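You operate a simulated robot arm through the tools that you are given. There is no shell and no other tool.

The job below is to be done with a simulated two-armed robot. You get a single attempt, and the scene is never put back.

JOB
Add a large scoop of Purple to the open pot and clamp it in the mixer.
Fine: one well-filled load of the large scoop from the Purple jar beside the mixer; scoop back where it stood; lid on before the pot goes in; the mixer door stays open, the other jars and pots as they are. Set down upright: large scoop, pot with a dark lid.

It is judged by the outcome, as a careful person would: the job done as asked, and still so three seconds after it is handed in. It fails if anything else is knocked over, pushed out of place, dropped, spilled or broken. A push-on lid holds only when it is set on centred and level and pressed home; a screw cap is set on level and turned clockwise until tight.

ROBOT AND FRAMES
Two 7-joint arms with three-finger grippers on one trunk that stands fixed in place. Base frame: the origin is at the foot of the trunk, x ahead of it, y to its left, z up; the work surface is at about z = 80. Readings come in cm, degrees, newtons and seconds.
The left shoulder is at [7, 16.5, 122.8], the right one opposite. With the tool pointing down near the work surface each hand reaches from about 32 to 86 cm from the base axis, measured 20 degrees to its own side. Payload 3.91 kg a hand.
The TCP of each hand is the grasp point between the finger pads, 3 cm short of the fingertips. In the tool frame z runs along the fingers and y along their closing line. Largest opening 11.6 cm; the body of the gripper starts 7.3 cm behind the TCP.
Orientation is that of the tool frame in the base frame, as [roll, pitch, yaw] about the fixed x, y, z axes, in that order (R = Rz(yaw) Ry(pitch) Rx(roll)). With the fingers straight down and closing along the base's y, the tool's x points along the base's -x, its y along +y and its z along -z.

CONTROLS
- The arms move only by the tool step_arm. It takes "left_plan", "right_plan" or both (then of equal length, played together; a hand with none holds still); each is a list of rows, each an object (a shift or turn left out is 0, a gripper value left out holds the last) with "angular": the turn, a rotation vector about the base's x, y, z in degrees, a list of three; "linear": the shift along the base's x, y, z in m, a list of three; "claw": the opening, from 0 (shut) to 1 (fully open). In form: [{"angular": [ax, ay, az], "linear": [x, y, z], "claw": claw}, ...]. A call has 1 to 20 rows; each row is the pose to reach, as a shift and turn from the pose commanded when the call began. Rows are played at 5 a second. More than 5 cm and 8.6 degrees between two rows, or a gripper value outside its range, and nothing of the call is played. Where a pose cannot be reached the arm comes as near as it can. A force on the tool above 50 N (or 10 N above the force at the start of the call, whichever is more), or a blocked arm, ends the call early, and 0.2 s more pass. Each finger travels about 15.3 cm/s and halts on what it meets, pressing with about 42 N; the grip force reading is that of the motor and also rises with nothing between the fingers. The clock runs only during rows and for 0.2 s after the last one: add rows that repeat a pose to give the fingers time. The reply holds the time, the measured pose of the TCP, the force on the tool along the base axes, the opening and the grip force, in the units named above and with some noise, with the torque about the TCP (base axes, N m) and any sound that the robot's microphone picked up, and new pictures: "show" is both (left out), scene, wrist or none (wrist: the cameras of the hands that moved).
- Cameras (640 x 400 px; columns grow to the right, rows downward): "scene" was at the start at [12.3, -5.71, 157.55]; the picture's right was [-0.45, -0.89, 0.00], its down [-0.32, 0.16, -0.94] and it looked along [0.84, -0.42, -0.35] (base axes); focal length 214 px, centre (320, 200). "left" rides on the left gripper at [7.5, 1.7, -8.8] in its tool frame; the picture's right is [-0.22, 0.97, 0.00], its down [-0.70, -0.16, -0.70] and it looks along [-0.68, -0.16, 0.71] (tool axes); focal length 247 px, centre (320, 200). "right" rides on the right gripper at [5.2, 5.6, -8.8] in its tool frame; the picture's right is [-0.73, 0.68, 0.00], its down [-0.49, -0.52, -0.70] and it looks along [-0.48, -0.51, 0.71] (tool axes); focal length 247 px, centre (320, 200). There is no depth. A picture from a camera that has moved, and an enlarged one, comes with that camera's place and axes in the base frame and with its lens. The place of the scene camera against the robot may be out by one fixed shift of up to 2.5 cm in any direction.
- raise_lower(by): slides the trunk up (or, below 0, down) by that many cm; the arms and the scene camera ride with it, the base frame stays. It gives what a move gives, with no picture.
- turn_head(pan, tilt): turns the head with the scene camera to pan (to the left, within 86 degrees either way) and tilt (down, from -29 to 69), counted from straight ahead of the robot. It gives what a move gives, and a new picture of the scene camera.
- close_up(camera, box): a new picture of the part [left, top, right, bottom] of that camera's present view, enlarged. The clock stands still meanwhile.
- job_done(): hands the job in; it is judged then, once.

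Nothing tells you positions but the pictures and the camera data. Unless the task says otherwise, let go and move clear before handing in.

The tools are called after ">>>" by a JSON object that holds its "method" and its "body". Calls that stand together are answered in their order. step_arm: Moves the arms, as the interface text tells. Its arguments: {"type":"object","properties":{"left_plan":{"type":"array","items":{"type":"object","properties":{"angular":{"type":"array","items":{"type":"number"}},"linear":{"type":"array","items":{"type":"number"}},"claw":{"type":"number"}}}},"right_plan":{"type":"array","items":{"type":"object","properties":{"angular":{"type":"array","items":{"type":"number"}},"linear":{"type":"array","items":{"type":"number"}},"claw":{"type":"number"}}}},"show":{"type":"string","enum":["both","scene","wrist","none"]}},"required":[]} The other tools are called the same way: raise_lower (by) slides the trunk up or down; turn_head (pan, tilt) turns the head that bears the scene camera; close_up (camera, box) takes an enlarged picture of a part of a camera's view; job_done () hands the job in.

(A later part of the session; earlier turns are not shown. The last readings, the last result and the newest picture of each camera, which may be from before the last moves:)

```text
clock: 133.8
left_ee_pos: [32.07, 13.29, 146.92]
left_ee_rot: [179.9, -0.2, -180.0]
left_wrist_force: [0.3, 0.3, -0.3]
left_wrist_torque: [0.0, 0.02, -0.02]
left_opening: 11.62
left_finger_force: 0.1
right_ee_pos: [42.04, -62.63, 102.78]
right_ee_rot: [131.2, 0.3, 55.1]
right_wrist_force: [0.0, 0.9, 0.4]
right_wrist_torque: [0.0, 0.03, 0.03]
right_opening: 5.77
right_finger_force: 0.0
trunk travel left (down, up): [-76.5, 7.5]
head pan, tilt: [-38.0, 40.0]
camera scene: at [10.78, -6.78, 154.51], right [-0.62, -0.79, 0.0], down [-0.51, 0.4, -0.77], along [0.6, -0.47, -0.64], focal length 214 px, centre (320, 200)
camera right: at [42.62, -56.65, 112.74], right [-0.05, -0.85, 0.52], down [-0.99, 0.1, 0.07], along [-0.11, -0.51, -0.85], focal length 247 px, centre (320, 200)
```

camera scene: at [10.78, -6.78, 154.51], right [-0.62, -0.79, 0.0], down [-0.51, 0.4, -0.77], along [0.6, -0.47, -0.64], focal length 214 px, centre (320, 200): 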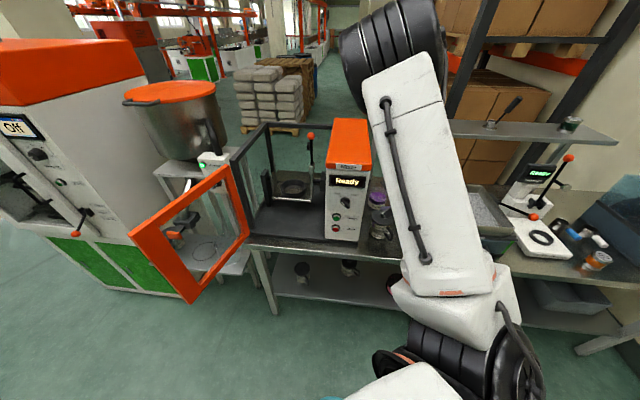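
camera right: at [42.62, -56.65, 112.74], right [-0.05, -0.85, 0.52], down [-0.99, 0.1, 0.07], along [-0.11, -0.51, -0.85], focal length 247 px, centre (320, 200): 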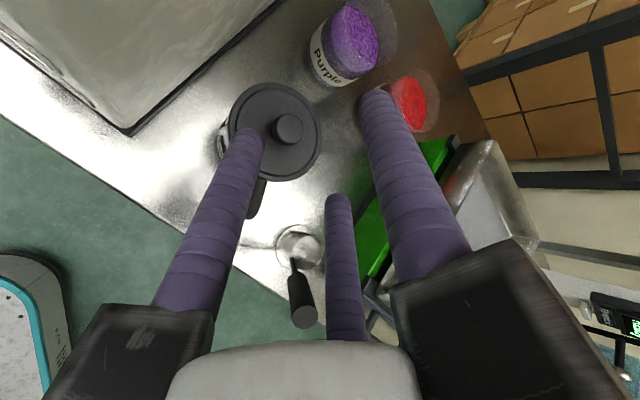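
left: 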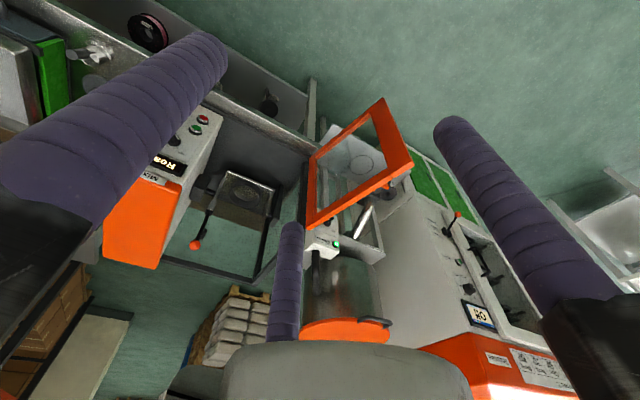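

>>> {"method": "step_arm", "body": {"right_plan": [{"linear": [-0.008, 0.005, -0.02], "claw": 0.8}, {"linear": [-0.016, 0.01, -0.04], "claw": 1.0}, {"linear": [-0.0244, 0.0143, -0.06], "claw": 1.0}, {"linear": [-0.0244, 0.0143, -0.06], "claw": 1.0}], "show": "both"}}

>>> {"method": "close_up", "body": {"camera": "scene", "box": [330, 160, 470, 280]}}

```text
clock: 134.8
left_ee_pos: [31.9, 13.33, 146.87]
left_ee_rot: [179.9, -0.1, -179.9]
left_wrist_force: [0.5, 0.0, 0.4]
left_wrist_torque: [-0.01, 0.03, 0.04]
left_opening: 11.58
left_finger_force: 0.0
right_ee_pos: [40.23, -61.73, 98.56]
right_ee_rot: [131.1, 0.2, 54.9]
right_wrist_force: [0.0, -0.4, 0.0]
right_wrist_torque: [-0.01, -0.04, 0.0]
right_opening: 11.58
right_finger_force: 0.1
right hand out of reach, approached as far as the arm can: row 3, 4
trunk travel left (down, up): [-76.5, 7.5]
head pan, tilt: [-38.0, 40.0]
camera scene: at [10.68, -6.75, 154.52], right [-0.62, -0.79, 0.0], down [-0.51, 0.4, -0.77], along [0.6, -0.47, -0.64], focal length 214 px, centre (320, 200)
camera right: at [40.89, -55.68, 108.62], right [-0.05, -0.85, 0.52], down [-0.99, 0.1, 0.07], along [-0.11, -0.51, -0.85], focal length 247 px, centre (320, 200)
```

scene: 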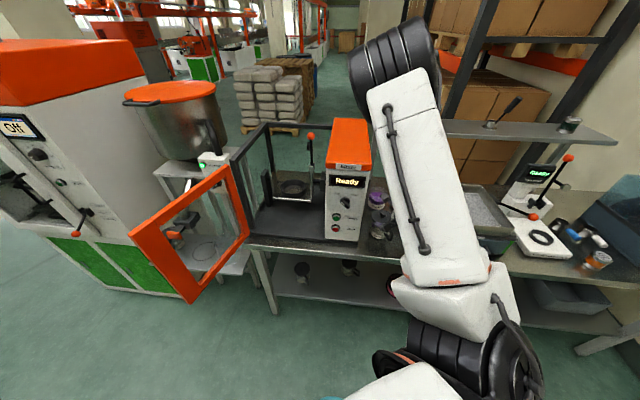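
right: 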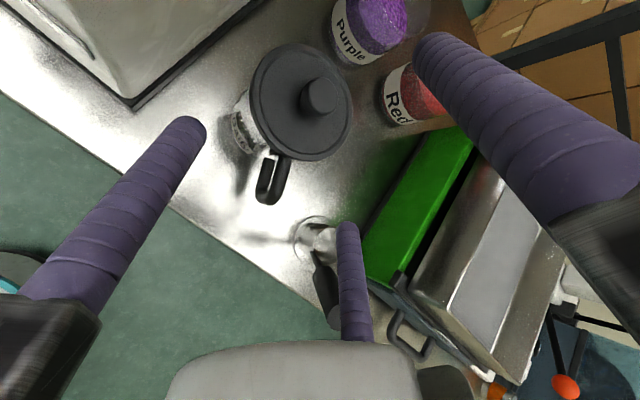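

```text
3.33 times, centred on (400, 220) of scene
camera zoom: at [10.68, -6.75, 154.52], right [-0.62, -0.79, 0.0], down [-0.51, 0.4, -0.77], along [0.6, -0.47, -0.64], focal length 715 px, centre (53, 133)
```

zoom: 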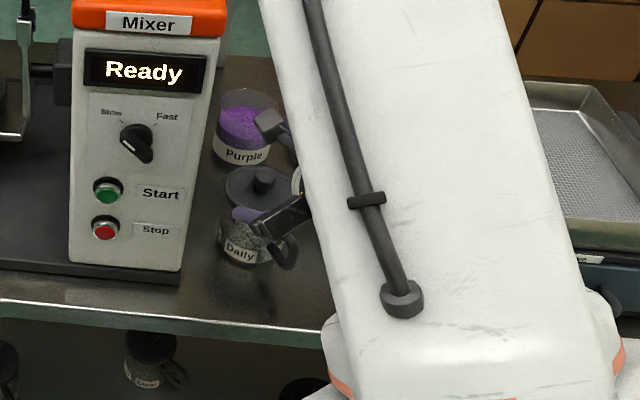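

The arm is at its folding limit there, but the approach line lies ahead of it. I move onto the approach line, 8 cm before the grasp point, and check alignment.

>>> {"method": "step_arm", "body": {"right_plan": [{"linear": [0.006, -0.004, -0.012]}, {"linear": [0.012, -0.008, -0.026]}, {"linear": [0.0187, -0.0117, -0.0441]}, {"linear": [0.0187, -0.0117, -0.0441]}], "show": "both"}}

>>> {"method": "close_up", "body": {"camera": "scene", "box": [340, 170, 440, 270]}}

>>> {"method": "close_up", "body": {"camera": "right", "box": [160, 20, 400, 220]}}

```text
clock: 135.8
left_ee_pos: [32.0, 13.34, 146.92]
left_ee_rot: [179.9, -0.1, -180.0]
left_wrist_force: [-0.9, 0.1, -1.2]
left_wrist_torque: [0.02, -0.01, -0.02]
left_opening: 11.59
left_finger_force: 0.0
right_ee_pos: [40.49, -61.78, 97.94]
right_ee_rot: [131.1, 0.3, 55.1]
right_wrist_force: [-0.6, 1.0, -0.4]
right_wrist_torque: [0.0, -0.01, 0.02]
right_opening: 11.6
right_finger_force: 0.0
right hand out of reach, approached as far as the arm can: row 1, 2, 3, 4
trunk travel left (down, up): [-76.5, 7.5]
head pan, tilt: [-38.0, 40.0]
camera scene: at [10.69, -6.75, 154.51], right [-0.62, -0.79, 0.0], down [-0.51, 0.4, -0.77], along [0.6, -0.47, -0.64], focal length 214 px, centre (320, 200)
camera right: at [41.2, -55.88, 108.02], right [-0.05, -0.85, 0.52], down [-0.99, 0.1, 0.07], along [-0.11, -0.51, -0.85], focal length 247 px, centre (320, 200)
```

scene: 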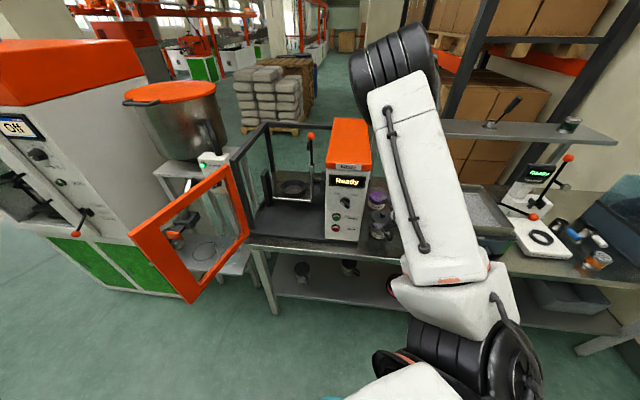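
right: 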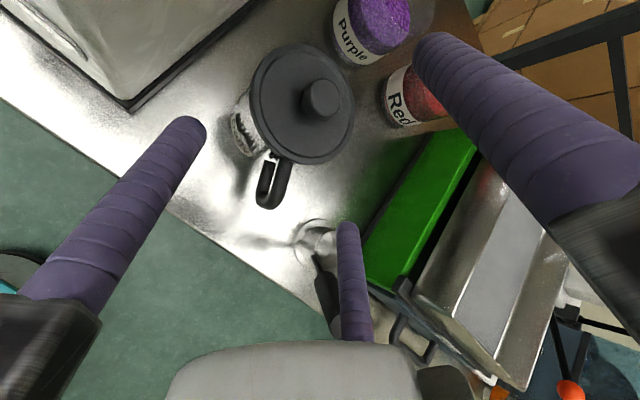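

```text
4.00 times, centred on (390, 220) of scene
camera zoom: at [10.69, -6.75, 154.51], right [-0.62, -0.79, 0.0], down [-0.51, 0.4, -0.77], along [0.6, -0.47, -0.64], focal length 858 px, centre (40, 120)
```

zoom: 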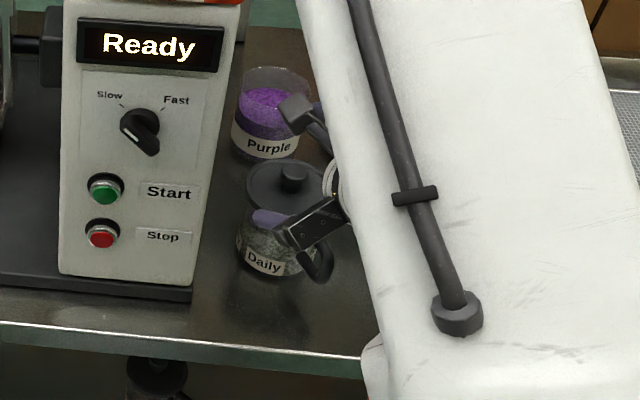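

```text
2.00 times, centred on (280, 120) of right
camera zoom: at [41.2, -55.88, 108.02], right [-0.05, -0.85, 0.52], down [-0.99, 0.1, 0.07], along [-0.11, -0.51, -0.85], focal length 494 px, centre (400, 360)
```

zoom: 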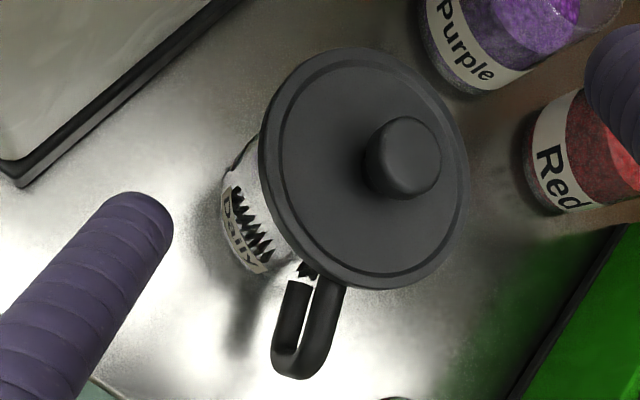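

From here the arm can't go lower by itself, but the trunk can: I raise the hand a little relative to the body and then lower the whole trunk by 10 cm.

>>> {"method": "step_arm", "body": {"right_plan": [{"linear": [0.003, -0.002, 0.03]}, {"linear": [0.006, -0.004, 0.06]}, {"linear": [0.008, -0.006, 0.08]}], "show": "none"}}

>>> {"method": "raise_lower", "body": {"by": -10}}

```text
clock: 136.6
left_ee_pos: [31.81, 13.32, 146.91]
left_ee_rot: [180.0, -0.2, 180.0]
left_wrist_force: [0.1, 1.2, -0.3]
left_wrist_torque: [-0.04, 0.01, 0.01]
left_opening: 11.61
left_finger_force: 0.0
right_ee_pos: [41.22, -62.41, 106.01]
right_ee_rot: [131.1, 0.3, 55.0]
right_wrist_force: [0.8, 0.4, -0.2]
right_wrist_torque: [0.04, 0.02, -0.02]
right_opening: 11.58
right_finger_force: 0.0
trunk travel left (down, up): [-76.5, 7.5]
head pan, tilt: [-38.0, 40.0]
```

```text
clock: 137.9
left_ee_pos: [31.93, 13.29, 136.85]
left_ee_rot: [179.9, -0.1, 180.0]
left_wrist_force: [0.0, -1.3, 0.6]
left_wrist_torque: [0.03, 0.0, 0.01]
left_opening: 11.62
left_finger_force: 0.0
right_ee_pos: [41.12, -62.4, 96.0]
right_ee_rot: [131.1, 0.2, 55.0]
right_wrist_force: [0.4, 0.2, 0.4]
right_wrist_torque: [0.01, -0.02, 0.02]
right_opening: 11.6
right_finger_force: 0.0
trunk travel left (down, up): [-66.5, 17.5]
head pan, tilt: [-38.0, 40.0]
```

I'm now on the approach line at the right height. I slide forward along the tool axis around the pot in small steps.

>>> {"method": "step_arm", "body": {"right_plan": [{"linear": [0.011, -0.0075, -0.014]}, {"linear": [0.022, -0.015, -0.027]}, {"linear": [0.033, -0.022, -0.04]}, {"linear": [0.033, -0.022, -0.04]}], "show": "both"}}

>>> {"method": "close_up", "body": {"camera": "scene", "box": [340, 130, 440, 230]}}

>>> {"method": "close_up", "body": {"camera": "right", "box": [120, 0, 440, 200]}}

```text
clock: 138.9
left_ee_pos: [31.81, 13.35, 136.85]
left_ee_rot: [179.9, -0.1, -179.9]
left_wrist_force: [-0.5, 0.4, -0.2]
left_wrist_torque: [0.01, -0.03, -0.02]
left_opening: 11.61
left_finger_force: 0.0
right_ee_pos: [44.58, -64.57, 91.95]
right_ee_rot: [131.2, 0.3, 55.1]
right_wrist_force: [0.5, 1.0, -0.5]
right_wrist_torque: [0.01, -0.01, 0.0]
right_opening: 11.62
right_finger_force: 0.1
trunk travel left (down, up): [-66.5, 17.5]
head pan, tilt: [-38.0, 40.0]
camera scene: at [10.65, -6.73, 144.52], right [-0.62, -0.79, 0.0], down [-0.51, 0.4, -0.77], along [0.6, -0.47, -0.64], focal length 214 px, centre (320, 200)
camera right: at [45.17, -58.54, 101.99], right [-0.05, -0.85, 0.52], down [-0.99, 0.1, 0.07], along [-0.11, -0.51, -0.85], focal length 247 px, centre (320, 200)
```

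scene: 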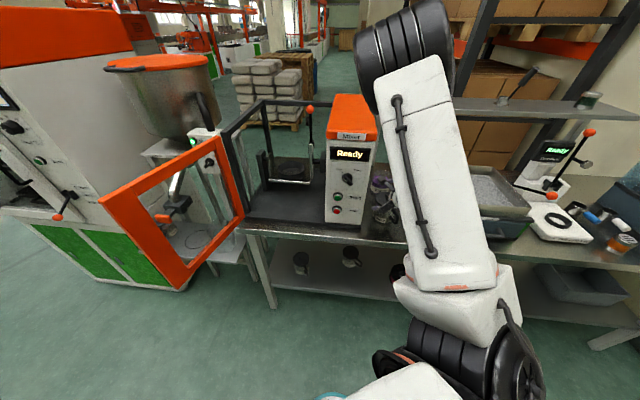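
right: 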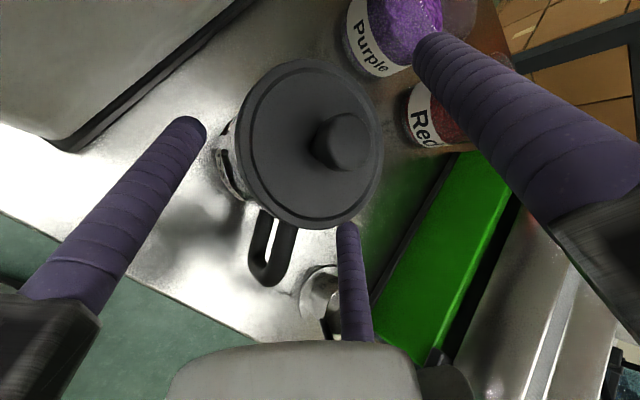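

```text
4.00 times, centred on (390, 180) of scene
camera zoom: at [10.65, -6.73, 144.52], right [-0.62, -0.79, 0.0], down [-0.51, 0.4, -0.77], along [0.6, -0.47, -0.64], focal length 858 px, centre (40, 280)
```

zoom: 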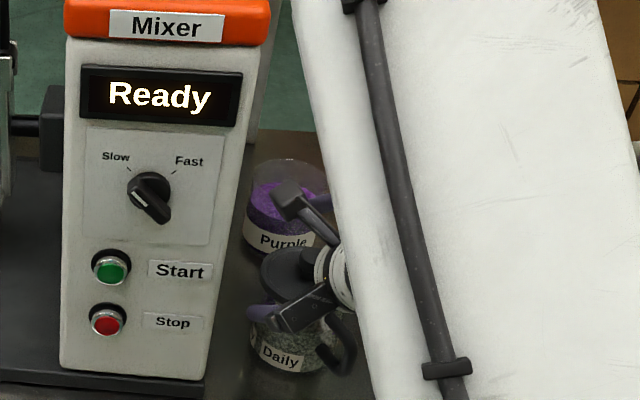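

```text
2.00 times, centred on (280, 100) of right
camera zoom: at [45.17, -58.54, 101.99], right [-0.05, -0.85, 0.52], down [-0.99, 0.1, 0.07], along [-0.11, -0.51, -0.85], focal length 494 px, centre (400, 400)
```

zoom: 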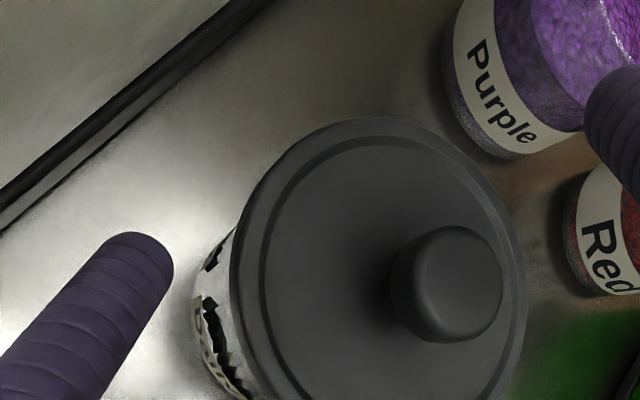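

>>> {"method": "step_arm", "body": {"right_plan": [{"linear": [0.009, -0.006, -0.011]}, {"linear": [0.0175, -0.012, -0.021]}, {"linear": [0.025, -0.0175, -0.03]}, {"linear": [0.025, -0.0175, -0.03]}], "show": "wrist"}}

>>> {"method": "close_up", "body": {"camera": "scene", "box": [350, 150, 430, 230]}}

```text
clock: 139.9
left_ee_pos: [31.94, 13.37, 136.79]
left_ee_rot: [179.9, -0.1, 180.0]
left_wrist_force: [0.2, 0.3, 0.7]
left_wrist_torque: [-0.01, 0.0, -0.01]
left_opening: 11.59
left_finger_force: 0.1
right_ee_pos: [47.09, -66.33, 88.9]
right_ee_rot: [131.1, 0.2, 55.0]
right_wrist_force: [-0.7, -0.3, 0.0]
right_wrist_torque: [-0.04, 0.02, 0.03]
right_opening: 11.59
right_finger_force: 0.0
trunk travel left (down, up): [-66.5, 17.5]
head pan, tilt: [-38.0, 40.0]
camera right: at [47.75, -60.33, 98.96], right [-0.05, -0.85, 0.52], down [-0.99, 0.1, 0.07], along [-0.11, -0.51, -0.85], focal length 247 px, centre (320, 200)
```

right: 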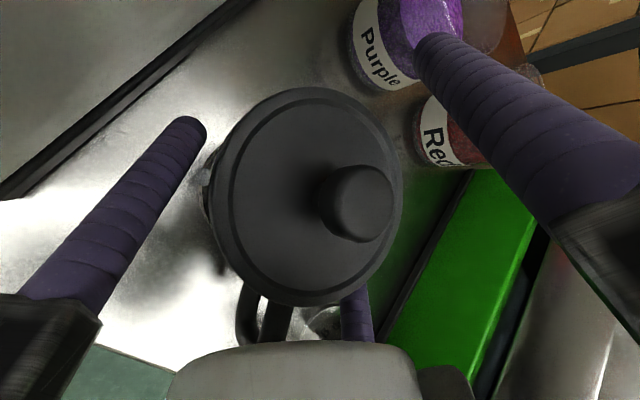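

```text
5.00 times, centred on (390, 190) of scene
camera zoom: at [10.67, -6.74, 144.52], right [-0.62, -0.79, 0.0], down [-0.51, 0.4, -0.77], along [0.6, -0.47, -0.64], focal length 1072 px, centre (-30, 250)
```

zoom: 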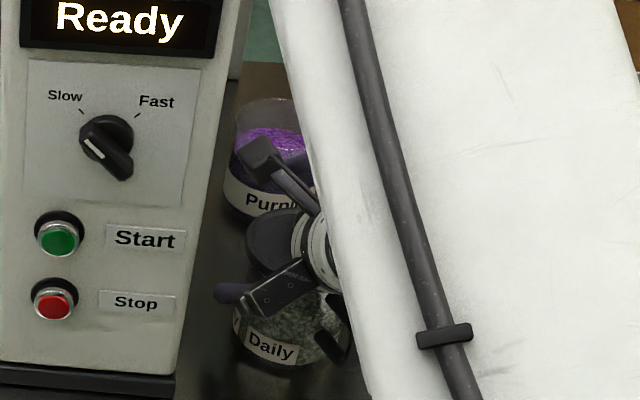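

The fingers straddle the pot's body below the lid with no contact. I close them gently on the body.

>>> {"method": "step_arm", "body": {"right_plan": [{"claw": 0.97}, {"claw": 0.94}, {"claw": 0.91}, {"claw": 0.88}, {"claw": 0.85}, {"claw": 0.8}, {"claw": 0.7}, {"claw": 0.7}], "show": "wrist"}}

```text
clock: 141.7
left_ee_pos: [31.87, 13.37, 136.91]
left_ee_rot: [179.8, -0.2, 179.9]
left_wrist_force: [0.3, -0.2, -1.0]
left_wrist_torque: [0.0, 0.02, -0.03]
left_opening: 11.61
left_finger_force: 0.0
right_ee_pos: [47.26, -66.35, 88.97]
right_ee_rot: [131.0, 0.2, 54.9]
right_wrist_force: [-0.1, -0.1, -0.6]
right_wrist_torque: [0.03, 0.0, 0.05]
right_opening: 10.13
right_finger_force: 19.6
trunk travel left (down, up): [-66.5, 17.5]
head pan, tilt: [-38.0, 40.0]
camera right: at [47.75, -60.34, 98.95], right [-0.05, -0.85, 0.52], down [-0.99, 0.1, 0.07], along [-0.11, -0.51, -0.85], focal length 247 px, centre (320, 200)
```

right: 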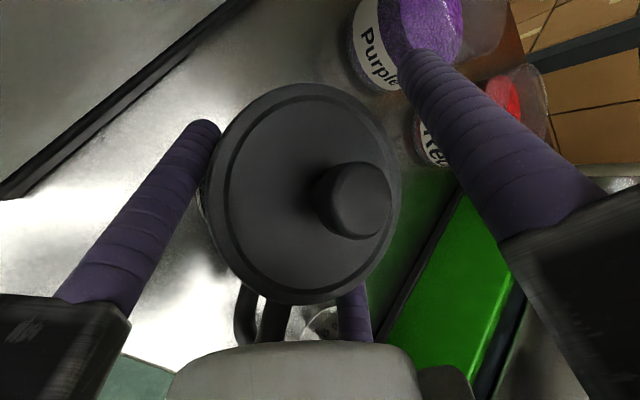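

Contact at 10.1 cm opening, no sound from the lid. I tighten the grip fully and lift by a few millimetres as a test.

>>> {"method": "step_arm", "body": {"right_plan": [{"claw": 0.6}, {"claw": 0.5}, {"claw": 0.4}, {"claw": 0.4}, {"claw": 0.4, "linear": [0, 0, 0.003]}, {"claw": 0.4, "linear": [0, 0, 0.006]}, {"claw": 0.4, "linear": [0, 0, 0.01]}, {"claw": 0.4, "linear": [0, 0, 0.01]}], "show": "wrist"}}

>>> {"method": "close_up", "body": {"camera": "scene", "box": [350, 150, 430, 230]}}

```text
clock: 143.5
left_ee_pos: [31.98, 13.32, 136.9]
left_ee_rot: [179.8, 0.0, 180.0]
left_wrist_force: [-0.2, 0.0, 0.9]
left_wrist_torque: [0.02, 0.0, 0.02]
left_opening: 11.6
left_finger_force: 0.0
right_ee_pos: [47.09, -66.37, 90.03]
right_ee_rot: [131.2, 0.2, 55.0]
right_wrist_force: [1.0, 0.9, -3.0]
right_wrist_torque: [-0.02, -0.06, 0.02]
right_opening: 10.12
right_finger_force: 41.7
trunk travel left (down, up): [-66.5, 17.5]
head pan, tilt: [-38.0, 40.0]
camera right: at [47.69, -60.42, 100.02], right [-0.05, -0.85, 0.52], down [-0.99, 0.1, 0.07], along [-0.11, -0.51, -0.85], focal length 247 px, centre (320, 200)
```

right: 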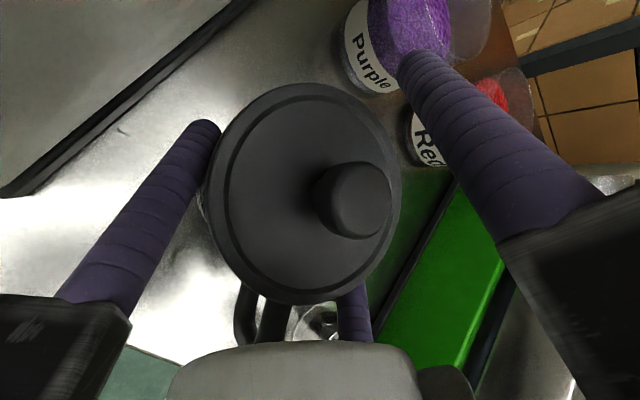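

```text
5.00 times, centred on (390, 190) of scene
camera zoom: at [10.72, -6.8, 144.51], right [-0.62, -0.79, 0.0], down [-0.51, 0.4, -0.77], along [0.6, -0.47, -0.64], focal length 1072 px, centre (-30, 250)
```

zoom: 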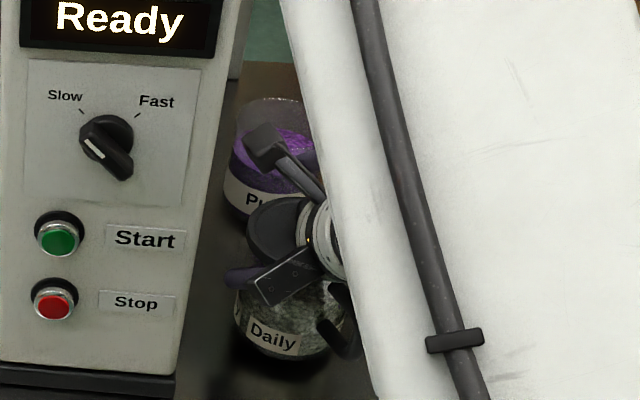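

The pot is held securely (about 3 N) and upright with its lid on. I raise the trunk fully, lifting the pot clear of everything on the table.

>>> {"method": "raise_lower", "body": {"by": 10}}

>>> {"method": "raise_lower", "body": {"by": 7.4}}

>>> {"method": "close_up", "body": {"camera": "right", "box": [120, 40, 440, 240]}}

>>> {"method": "close_up", "body": {"camera": "scene", "box": [320, 160, 480, 300]}}

```text
clock: 144.8
left_ee_pos: [32.02, 13.25, 146.89]
left_ee_rot: [180.0, -0.2, 179.9]
left_wrist_force: [0.0, 0.1, 0.2]
left_wrist_torque: [-0.02, -0.04, -0.02]
left_opening: 11.59
left_finger_force: 0.0
right_ee_pos: [47.08, -66.41, 99.98]
right_ee_rot: [131.2, 0.3, 55.0]
right_wrist_force: [0.0, 0.3, -4.5]
right_wrist_torque: [-0.03, -0.07, -0.02]
right_opening: 10.09
right_finger_force: 41.7
trunk travel left (down, up): [-76.5, 7.5]
head pan, tilt: [-38.0, 40.0]
```

```text
clock: 145.9
left_ee_pos: [31.95, 13.24, 154.2]
left_ee_rot: [180.0, -0.1, -180.0]
left_wrist_force: [-0.2, -0.5, 0.1]
left_wrist_torque: [0.01, 0.03, 0.01]
left_opening: 11.6
left_finger_force: 0.1
right_ee_pos: [47.21, -66.38, 107.43]
right_ee_rot: [131.2, 0.3, 55.0]
right_wrist_force: [-0.6, 0.2, -4.0]
right_wrist_torque: [-0.03, -0.06, -0.01]
right_opening: 10.1
right_finger_force: 42.4
trunk travel left (down, up): [-83.9, 0.1]
head pan, tilt: [-38.0, 40.0]
```

```text
2.00 times, centred on (280, 140) of right
camera zoom: at [47.7, -60.42, 117.4], right [-0.05, -0.85, 0.52], down [-0.99, 0.1, 0.07], along [-0.11, -0.51, -0.85], focal length 494 px, centre (400, 320)
```

zoom: 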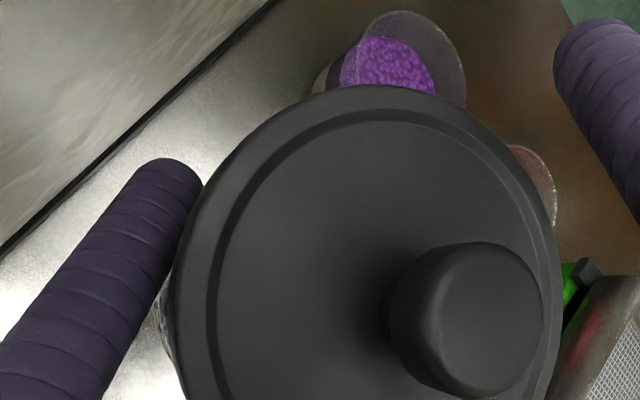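

```text
2.86 times, centred on (400, 230) of scene
camera zoom: at [10.73, -6.8, 161.9], right [-0.62, -0.79, 0.0], down [-0.51, 0.4, -0.77], along [0.6, -0.47, -0.64], focal length 613 px, centre (91, 114)
```

zoom: 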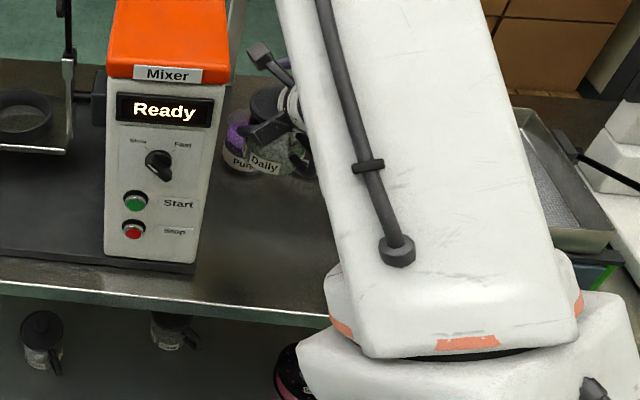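

The pot rides steadily. Now I raise it further with the arm, in steps, to pass over the mixer housing (top ≈ z 121).

>>> {"method": "step_arm", "body": {"right_plan": [{"linear": [0, 0, 0.02]}, {"linear": [0, 0, 0.045]}, {"linear": [0, 0, 0.07]}, {"linear": [0, 0, 0.095]}], "show": "scene"}}

```text
clock: 146.9
left_ee_pos: [31.85, 13.33, 154.36]
left_ee_rot: [-180.0, 0.0, 179.9]
left_wrist_force: [-0.2, 0.6, 0.8]
left_wrist_torque: [-0.04, 0.03, 0.0]
left_opening: 11.62
left_finger_force: 0.0
right_ee_pos: [46.92, -66.36, 116.97]
right_ee_rot: [131.0, 0.4, 55.0]
right_wrist_force: [-0.4, -0.1, -3.7]
right_wrist_torque: [-0.05, -0.06, 0.01]
right_opening: 10.1
right_finger_force: 41.6
trunk travel left (down, up): [-83.9, 0.1]
head pan, tilt: [-38.0, 40.0]
camera scene: at [10.57, -6.71, 161.92], right [-0.62, -0.79, 0.0], down [-0.51, 0.4, -0.77], along [0.6, -0.47, -0.64], focal length 214 px, centre (320, 200)
```

scene: 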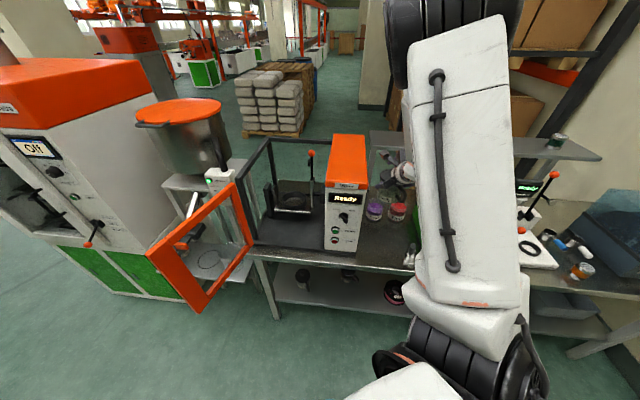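

>>> {"method": "step_arm", "body": {"right_plan": [{"linear": [0, 0, 0.025]}, {"linear": [0, 0, 0.05]}, {"linear": [0, 0, 0.075]}, {"linear": [0, 0, 0.1]}], "show": "scene"}}

```text
clock: 147.9
left_ee_pos: [31.91, 13.25, 154.4]
left_ee_rot: [179.9, 0.1, -180.0]
left_wrist_force: [-0.1, 0.5, 0.0]
left_wrist_torque: [0.02, -0.05, -0.04]
left_opening: 11.6
left_finger_force: 0.1
right_ee_pos: [46.9, -66.45, 127.03]
right_ee_rot: [131.1, 0.2, 55.0]
right_wrist_force: [-0.1, 0.0, -3.5]
right_wrist_torque: [-0.03, -0.06, -0.03]
right_opening: 10.09
right_finger_force: 42.1
trunk travel left (down, up): [-83.9, 0.1]
head pan, tilt: [-38.0, 40.0]
camera scene: at [10.57, -6.79, 161.92], right [-0.62, -0.79, 0.0], down [-0.51, 0.4, -0.77], along [0.6, -0.47, -0.64], focal length 214 px, centre (320, 200)
```

scene: 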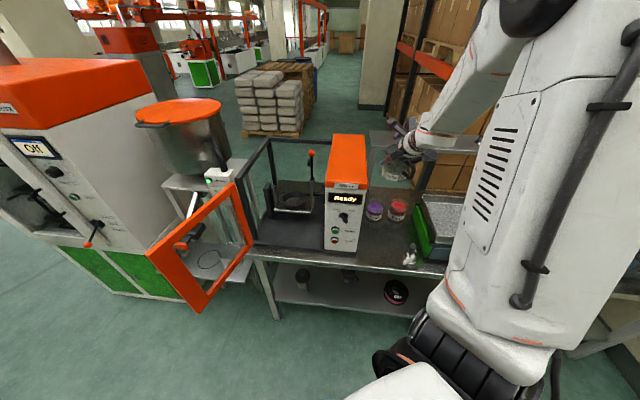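

>>> {"method": "step_arm", "body": {"right_plan": [{"linear": [0, 0, 0.025]}, {"linear": [0, 0, 0.05]}, {"linear": [0, 0, 0.075]}], "show": "both"}}

>>> {"method": "close_up", "body": {"camera": "scene", "box": [320, 110, 460, 250]}}

```text
clock: 148.7
left_ee_pos: [32.01, 13.28, 154.2]
left_ee_rot: [180.0, -0.1, 180.0]
left_wrist_force: [-0.1, 0.1, 0.7]
left_wrist_torque: [0.0, -0.04, 0.03]
left_opening: 11.6
left_finger_force: 0.0
right_ee_pos: [47.09, -66.4, 134.39]
right_ee_rot: [131.1, 0.3, 55.0]
right_wrist_force: [-0.5, 0.5, -3.3]
right_wrist_torque: [-0.04, -0.09, -0.02]
right_opening: 10.07
right_finger_force: 42.2
trunk travel left (down, up): [-83.9, 0.1]
head pan, tilt: [-38.0, 40.0]
camera scene: at [10.72, -6.71, 161.91], right [-0.62, -0.79, 0.0], down [-0.51, 0.4, -0.77], along [0.6, -0.47, -0.64], focal length 214 px, centre (320, 200)
camera right: at [47.68, -60.36, 144.44], right [-0.05, -0.85, 0.52], down [-0.99, 0.1, 0.07], along [-0.11, -0.51, -0.85], focal length 247 px, centre (320, 200)
```

scene: 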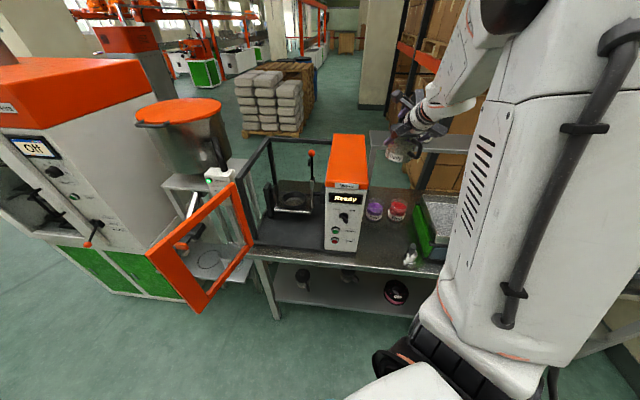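
right: 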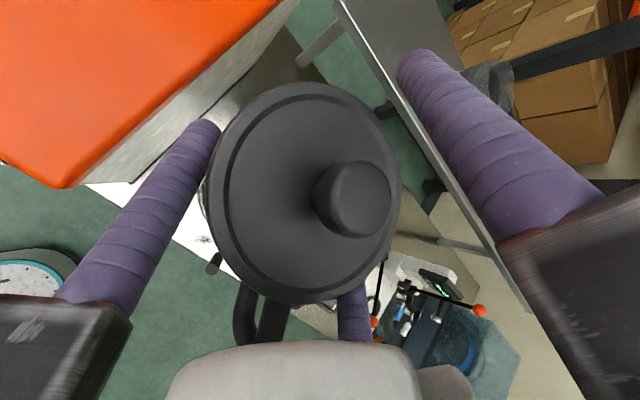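

```text
2.86 times, centred on (390, 180) of scene
camera zoom: at [10.72, -6.71, 161.91], right [-0.62, -0.79, 0.0], down [-0.51, 0.4, -0.77], along [0.6, -0.47, -0.64], focal length 613 px, centre (120, 257)
```

zoom: 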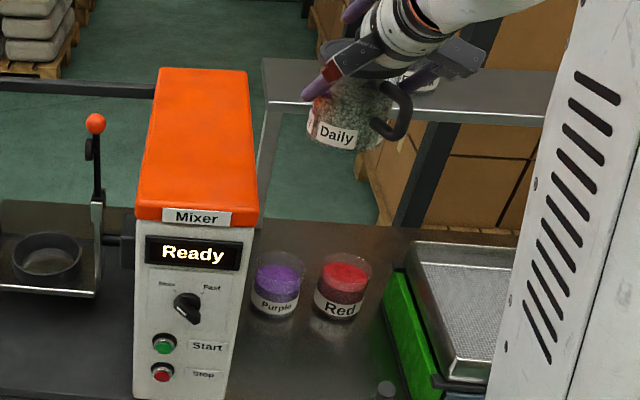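

The pot hangs level with about 5 cm clearance over the housing. I carry it across above the mixer to a point in front of the seat.

>>> {"method": "step_arm", "body": {"right_plan": [{"linear": [0.012, 0.0124, 0.003]}, {"linear": [0.033, 0.034, 0.006]}, {"linear": [0.057, 0.059, 0.006]}, {"linear": [0.082, 0.085, 0.006]}, {"linear": [0.107, 0.11, 0.006]}, {"linear": [0.132, 0.136, 0.006]}, {"linear": [0.157, 0.162, 0.006]}, {"linear": [0.182, 0.188, 0.006]}, {"linear": [0.207, 0.214, 0.006]}, {"linear": [0.232, 0.24, 0.006], "angular": [0, 0, -2]}, {"linear": [0.255, 0.263, 0.006], "angular": [0, 0, -4]}, {"linear": [0.272, 0.281, 0.006], "angular": [0, 0, -6]}, {"linear": [0.281, 0.29, 0.006], "angular": [0, 0, -8]}], "show": "both"}}

>>> {"method": "close_up", "body": {"camera": "scene", "box": [220, 90, 380, 250]}}

```text
clock: 151.7
left_ee_pos: [32.0, 13.21, 154.33]
left_ee_rot: [179.9, -0.2, -179.9]
left_wrist_force: [0.0, 0.6, 0.3]
left_wrist_torque: [0.01, 0.0, -0.01]
left_opening: 11.61
left_finger_force: 0.0
right_ee_pos: [74.5, -40.67, 135.23]
right_ee_rot: [133.6, -4.0, 44.4]
right_wrist_force: [0.5, -0.1, -3.1]
right_wrist_torque: [-0.06, -0.06, -0.02]
right_opening: 10.1
right_finger_force: 41.9
trunk travel left (down, up): [-83.9, 0.1]
head pan, tilt: [-38.0, 40.0]
stopped in row 13 (right hand): the arm was blocked; the commanded pose is now the measured one
camera scene: at [10.75, -6.78, 161.91], right [-0.62, -0.79, 0.0], down [-0.51, 0.4, -0.77], along [0.6, -0.47, -0.64], focal length 214 px, centre (320, 200)
camera right: at [75.94, -35.76, 145.69], right [-0.22, -0.87, 0.44], down [-0.96, 0.27, 0.07], along [-0.18, -0.41, -0.89], focal length 247 px, centre (320, 200)
```

scene: 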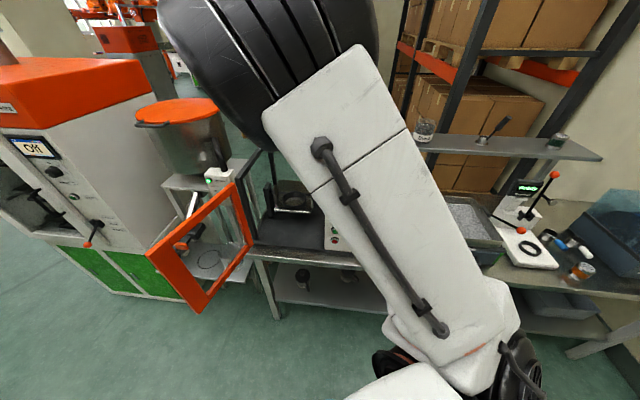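
right: 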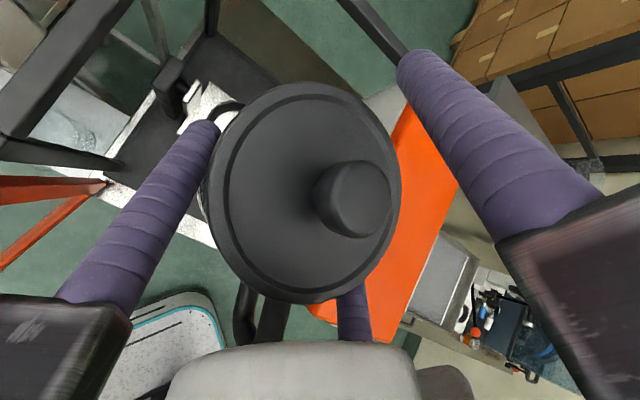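

```text
2.50 times, centred on (300, 170) of scene
camera zoom: at [10.75, -6.78, 161.91], right [-0.62, -0.79, 0.0], down [-0.51, 0.4, -0.77], along [0.6, -0.47, -0.64], focal length 536 px, centre (370, 275)
```

zoom: 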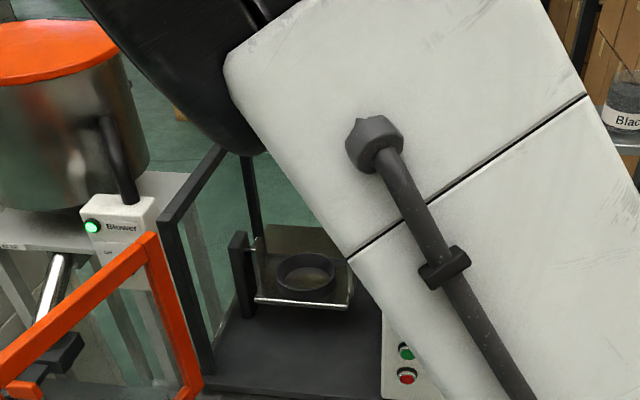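

The arm stopped at a joint limit just short of the goal (no contact on the hand), leaving the pot tilted about 4°. I level it here first.

>>> {"method": "step_arm", "body": {"right_plan": [{"angular": [-2.35, 0.5, 1.0]}, {"angular": [-4.7, 1.0, 2.0]}], "show": "scene"}}

```text
clock: 152.3
left_ee_pos: [32.05, 13.28, 154.24]
left_ee_rot: [179.9, -0.1, -180.0]
left_wrist_force: [0.4, 0.0, -1.1]
left_wrist_torque: [-0.02, 0.01, 0.01]
left_opening: 11.6
left_finger_force: 0.0
right_ee_pos: [73.94, -42.05, 135.79]
right_ee_rot: [131.7, -2.3, 45.6]
right_wrist_force: [0.8, 0.2, -4.4]
right_wrist_torque: [-0.05, -0.04, -0.01]
right_opening: 10.06
right_finger_force: 41.9
trunk travel left (down, up): [-83.9, 0.1]
head pan, tilt: [-38.0, 40.0]
camera scene: at [10.72, -6.8, 161.91], right [-0.62, -0.79, 0.0], down [-0.51, 0.4, -0.77], along [0.6, -0.47, -0.64], focal length 214 px, centre (320, 200)
```

scene: 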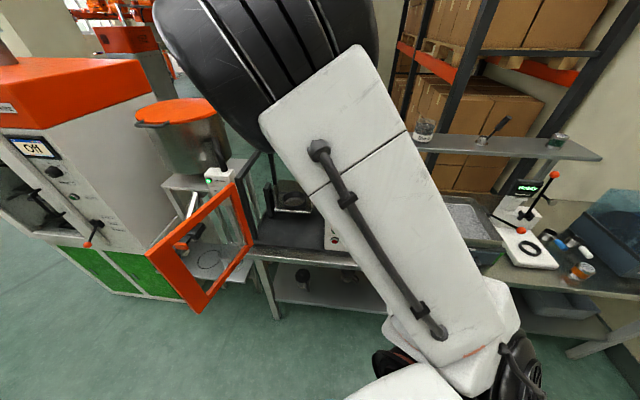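

The arm doesn't fully settle there, so something in its posture is limiting. I try easing the yaw back toward the earlier azimuth, which was comfortable.

>>> {"method": "step_arm", "body": {"right_plan": [{"angular": [0, 0, 4]}, {"angular": [0, 0, 8]}, {"angular": [0, 0, 10]}], "show": "scene"}}

```text
clock: 153.1
left_ee_pos: [31.85, 13.22, 154.39]
left_ee_rot: [179.9, -0.1, -179.9]
left_wrist_force: [0.0, -0.3, -0.4]
left_wrist_torque: [0.02, -0.03, 0.02]
left_opening: 11.59
left_finger_force: 0.0
right_ee_pos: [74.59, -40.43, 135.12]
right_ee_rot: [130.6, 0.4, 56.8]
right_wrist_force: [-0.3, -0.7, -3.6]
right_wrist_torque: [-0.03, -0.09, 0.0]
right_opening: 10.09
right_finger_force: 42.8
trunk travel left (down, up): [-83.9, 0.1]
head pan, tilt: [-38.0, 40.0]
camera scene: at [10.68, -6.88, 161.91], right [-0.62, -0.79, 0.0], down [-0.51, 0.4, -0.77], along [0.6, -0.47, -0.64], focal length 214 px, centre (320, 200)
```

scene: 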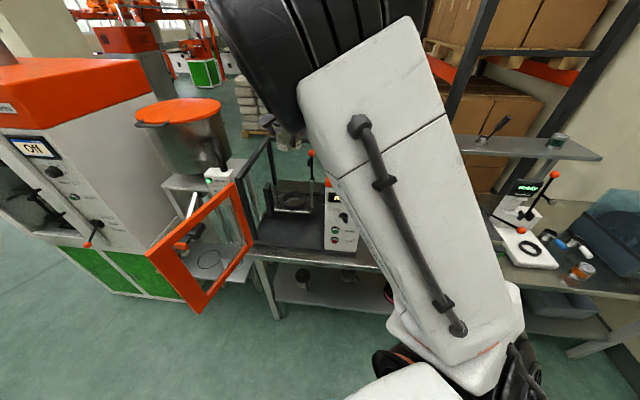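

At azimuth -33° the arm settles and the pot is level. I take a closer look at the pot relative to the seat.

>>> {"method": "close_up", "body": {"camera": "scene", "box": [230, 110, 350, 230]}}

>>> {"method": "close_up", "body": {"camera": "right", "box": [0, 0, 640, 400]}}

>>> {"method": "close_up", "body": {"camera": "left", "box": [0, 0, 640, 400]}}

```text
3.33 times, centred on (290, 170) of scene
camera zoom: at [10.68, -6.88, 161.91], right [-0.62, -0.79, 0.0], down [-0.51, 0.4, -0.77], along [0.6, -0.47, -0.64], focal length 715 px, centre (420, 300)
```

zoom: 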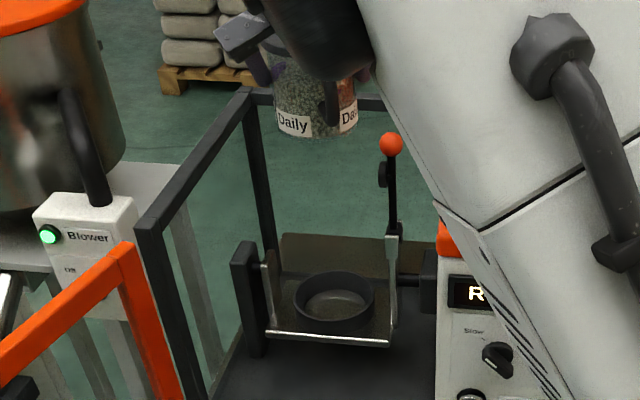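

```text
1.00 times, centred on (320, 200) of right (not enlarged: the box is as wide or as high as the picture)
camera zoom: at [74.86, -34.43, 145.32], right [-0.03, -0.85, 0.52], down [-1.0, 0.07, 0.06], along [-0.09, -0.52, -0.85], focal length 247 px, centre (320, 200)
```

zoom: 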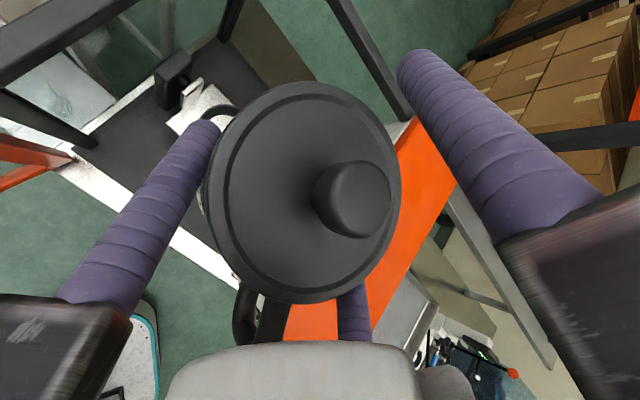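

```text
1.00 times, centred on (320, 200) of left (not enlarged: the box is as wide or as high as the picture)
camera zoom: at [24.38, 14.88, 163.12], right [0.22, 0.97, 0.0], down [0.7, -0.16, 0.7], along [0.68, -0.15, -0.72], focal length 247 px, centre (320, 200)
```

zoom: 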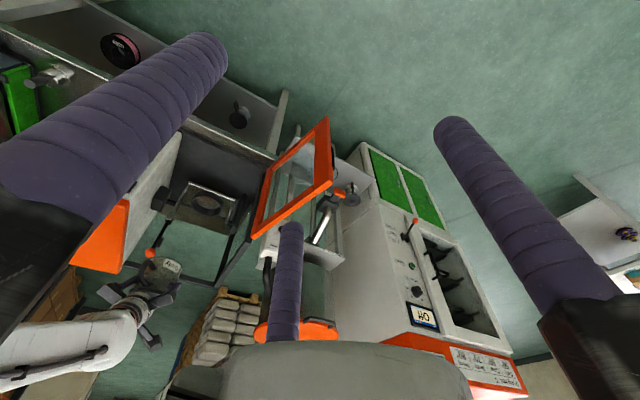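

Both the scene and the left camera see the pot and the seat well. I move the pot above the seat at this height, then I'll lower with the trunk.

>>> {"method": "step_arm", "body": {"right_plan": [{"linear": [0.015, -0.009, 0]}, {"linear": [0.035, -0.021, 0]}, {"linear": [0.055, -0.033, 0]}, {"linear": [0.075, -0.045, 0]}, {"linear": [0.096, -0.057, 0]}, {"linear": [0.096, -0.057, 0]}], "show": "scene"}}

>>> {"method": "close_up", "body": {"camera": "left", "box": [80, 150, 280, 300]}}

```text
clock: 154.5
left_ee_pos: [31.99, 13.23, 154.38]
left_ee_rot: [179.9, -0.2, -180.0]
left_wrist_force: [0.9, -0.9, 0.4]
left_wrist_torque: [-0.02, -0.02, 0.0]
left_opening: 11.59
left_finger_force: 0.1
right_ee_pos: [84.12, -46.28, 135.43]
right_ee_rot: [130.7, 0.3, 56.7]
right_wrist_force: [0.2, -0.5, -4.1]
right_wrist_torque: [-0.02, -0.08, -0.01]
right_opening: 10.05
right_finger_force: 42.2
trunk travel left (down, up): [-83.9, 0.1]
head pan, tilt: [-38.0, 40.0]
camera scene: at [10.72, -6.76, 161.91], right [-0.62, -0.79, 0.0], down [-0.51, 0.4, -0.77], along [0.6, -0.47, -0.64], focal length 214 px, centre (320, 200)
```

scene: 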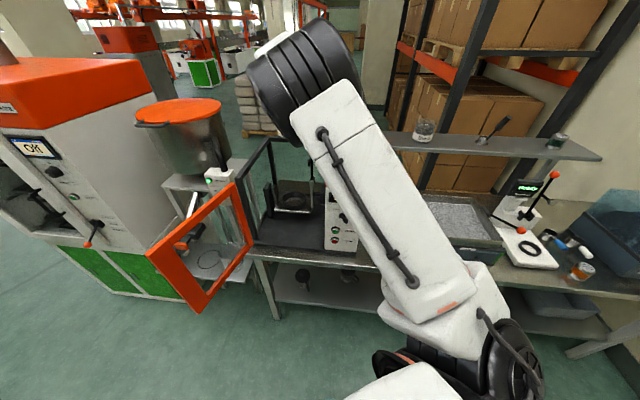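

```text
2.67 times, centred on (180, 225) of left
camera zoom: at [24.43, 14.99, 163.1], right [0.22, 0.97, 0.0], down [0.7, -0.16, 0.7], along [0.68, -0.16, -0.72], focal length 659 px, centre (693, 133)
```

zoom: 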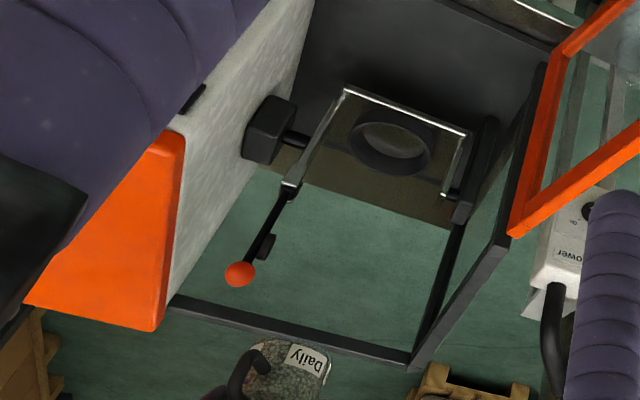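

Pot is above the seat. I lower the trunk by 20 cm and check.

>>> {"method": "raise_lower", "body": {"by": -20}}

>>> {"method": "close_up", "body": {"camera": "scene", "box": [230, 60, 390, 220]}}

>>> {"method": "close_up", "body": {"camera": "left", "box": [80, 150, 320, 320]}}

```text
clock: 156.7
left_ee_pos: [32.01, 13.31, 134.2]
left_ee_rot: [179.8, -0.1, 179.9]
left_wrist_force: [-0.4, -0.1, 0.6]
left_wrist_torque: [-0.03, -0.01, 0.03]
left_opening: 11.6
left_finger_force: 0.1
right_ee_pos: [84.25, -46.21, 115.33]
right_ee_rot: [130.8, 0.3, 56.8]
right_wrist_force: [-0.1, -0.1, -3.2]
right_wrist_torque: [-0.02, -0.06, 0.0]
right_opening: 10.04
right_finger_force: 41.4
trunk travel left (down, up): [-63.9, 20.1]
head pan, tilt: [-38.0, 40.0]
```

```text
2.50 times, centred on (310, 140) of scene
camera zoom: at [10.74, -6.78, 141.91], right [-0.62, -0.79, 0.0], down [-0.51, 0.4, -0.77], along [0.6, -0.47, -0.64], focal length 536 px, centre (345, 350)
```

zoom: 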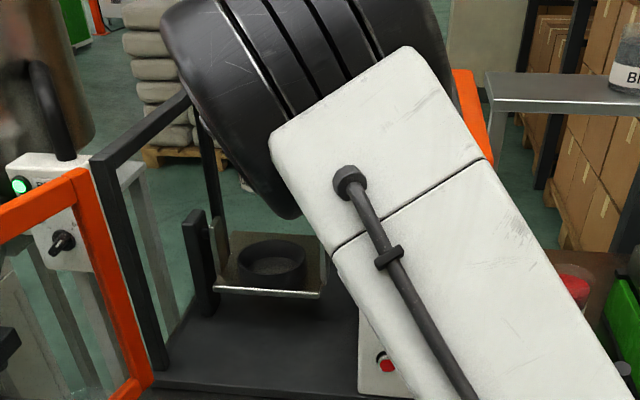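

```text
2.35 times, centred on (200, 235) of left
camera zoom: at [24.44, 14.98, 143.1], right [0.22, 0.97, 0.0], down [0.7, -0.16, 0.7], along [0.68, -0.16, -0.72], focal length 581 px, centre (602, 118)
```

zoom: 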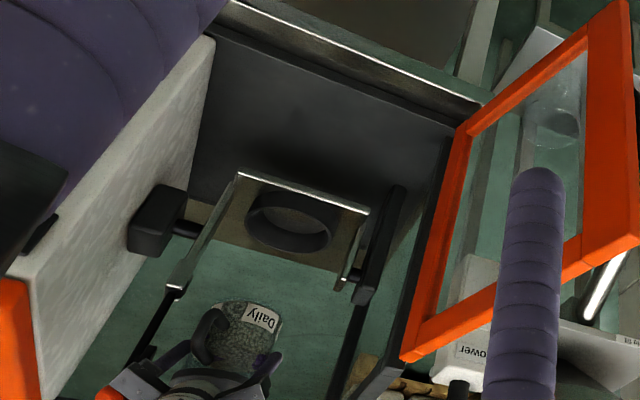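

The left camera shows the pot coming down over the ring. I lower another 8 cm and compare positions there.

>>> {"method": "raise_lower", "body": {"by": -8}}

>>> {"method": "close_up", "body": {"camera": "left", "box": [100, 170, 260, 300]}}

>>> {"method": "close_up", "body": {"camera": "scene", "box": [230, 60, 390, 220]}}

```text
clock: 157.9
left_ee_pos: [32.04, 13.28, 126.16]
left_ee_rot: [179.9, -0.1, 179.9]
left_wrist_force: [0.4, -0.1, -0.5]
left_wrist_torque: [0.02, -0.04, 0.0]
left_opening: 11.61
left_finger_force: 0.1
right_ee_pos: [84.27, -46.24, 107.12]
right_ee_rot: [130.7, 0.3, 56.8]
right_wrist_force: [-0.3, -0.4, -3.2]
right_wrist_torque: [-0.03, -0.04, 0.01]
right_opening: 10.07
right_finger_force: 41.9
trunk travel left (down, up): [-55.9, 28.1]
head pan, tilt: [-38.0, 40.0]
```

```text
3.08 times, centred on (180, 235) of left
camera zoom: at [24.42, 14.98, 135.11], right [0.22, 0.97, 0.0], down [0.7, -0.16, 0.7], along [0.68, -0.16, -0.72], focal length 760 px, centre (751, 92)
```

zoom: 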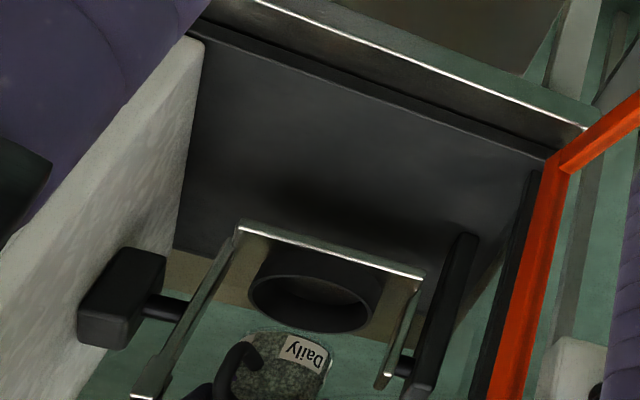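

```text
2.50 times, centred on (310, 140) of scene
camera zoom: at [10.71, -6.77, 133.92], right [-0.62, -0.79, 0.0], down [-0.51, 0.4, -0.77], along [0.6, -0.47, -0.64], focal length 536 px, centre (345, 350)
```

zoom: 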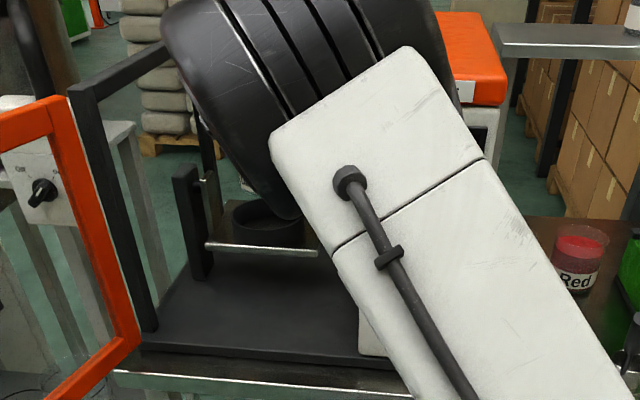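

>>> {"method": "close_up", "body": {"camera": "left", "box": [150, 215, 240, 275]}}

>>> {"method": "close_up", "body": {"camera": "left", "box": [150, 260, 240, 320]}}

```text
6.67 times, centred on (195, 245) of left
camera zoom: at [24.42, 14.98, 135.11], right [0.22, 0.97, 0.0], down [0.7, -0.16, 0.7], along [0.68, -0.16, -0.72], focal length 1646 px, centre (1153, -100)
```

zoom: 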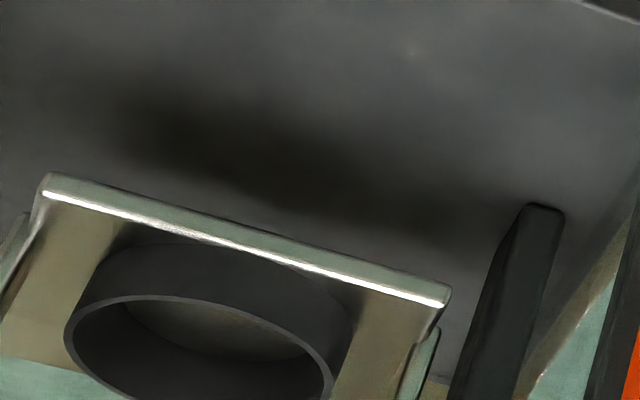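

```text
6.67 times, centred on (195, 290) of left
camera zoom: at [24.42, 14.98, 135.11], right [0.22, 0.97, 0.0], down [0.7, -0.16, 0.7], along [0.68, -0.16, -0.72], focal length 1646 px, centre (1153, -400)
```

zoom: 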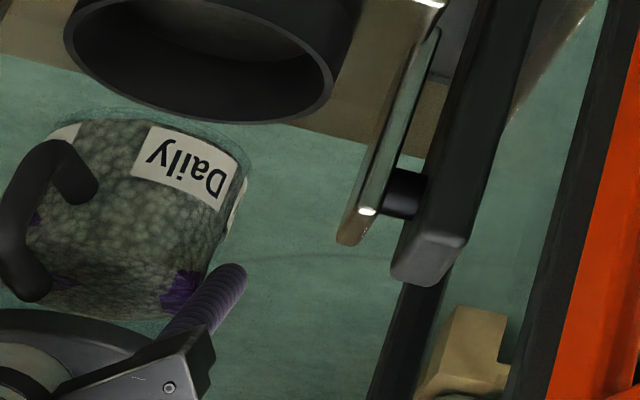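

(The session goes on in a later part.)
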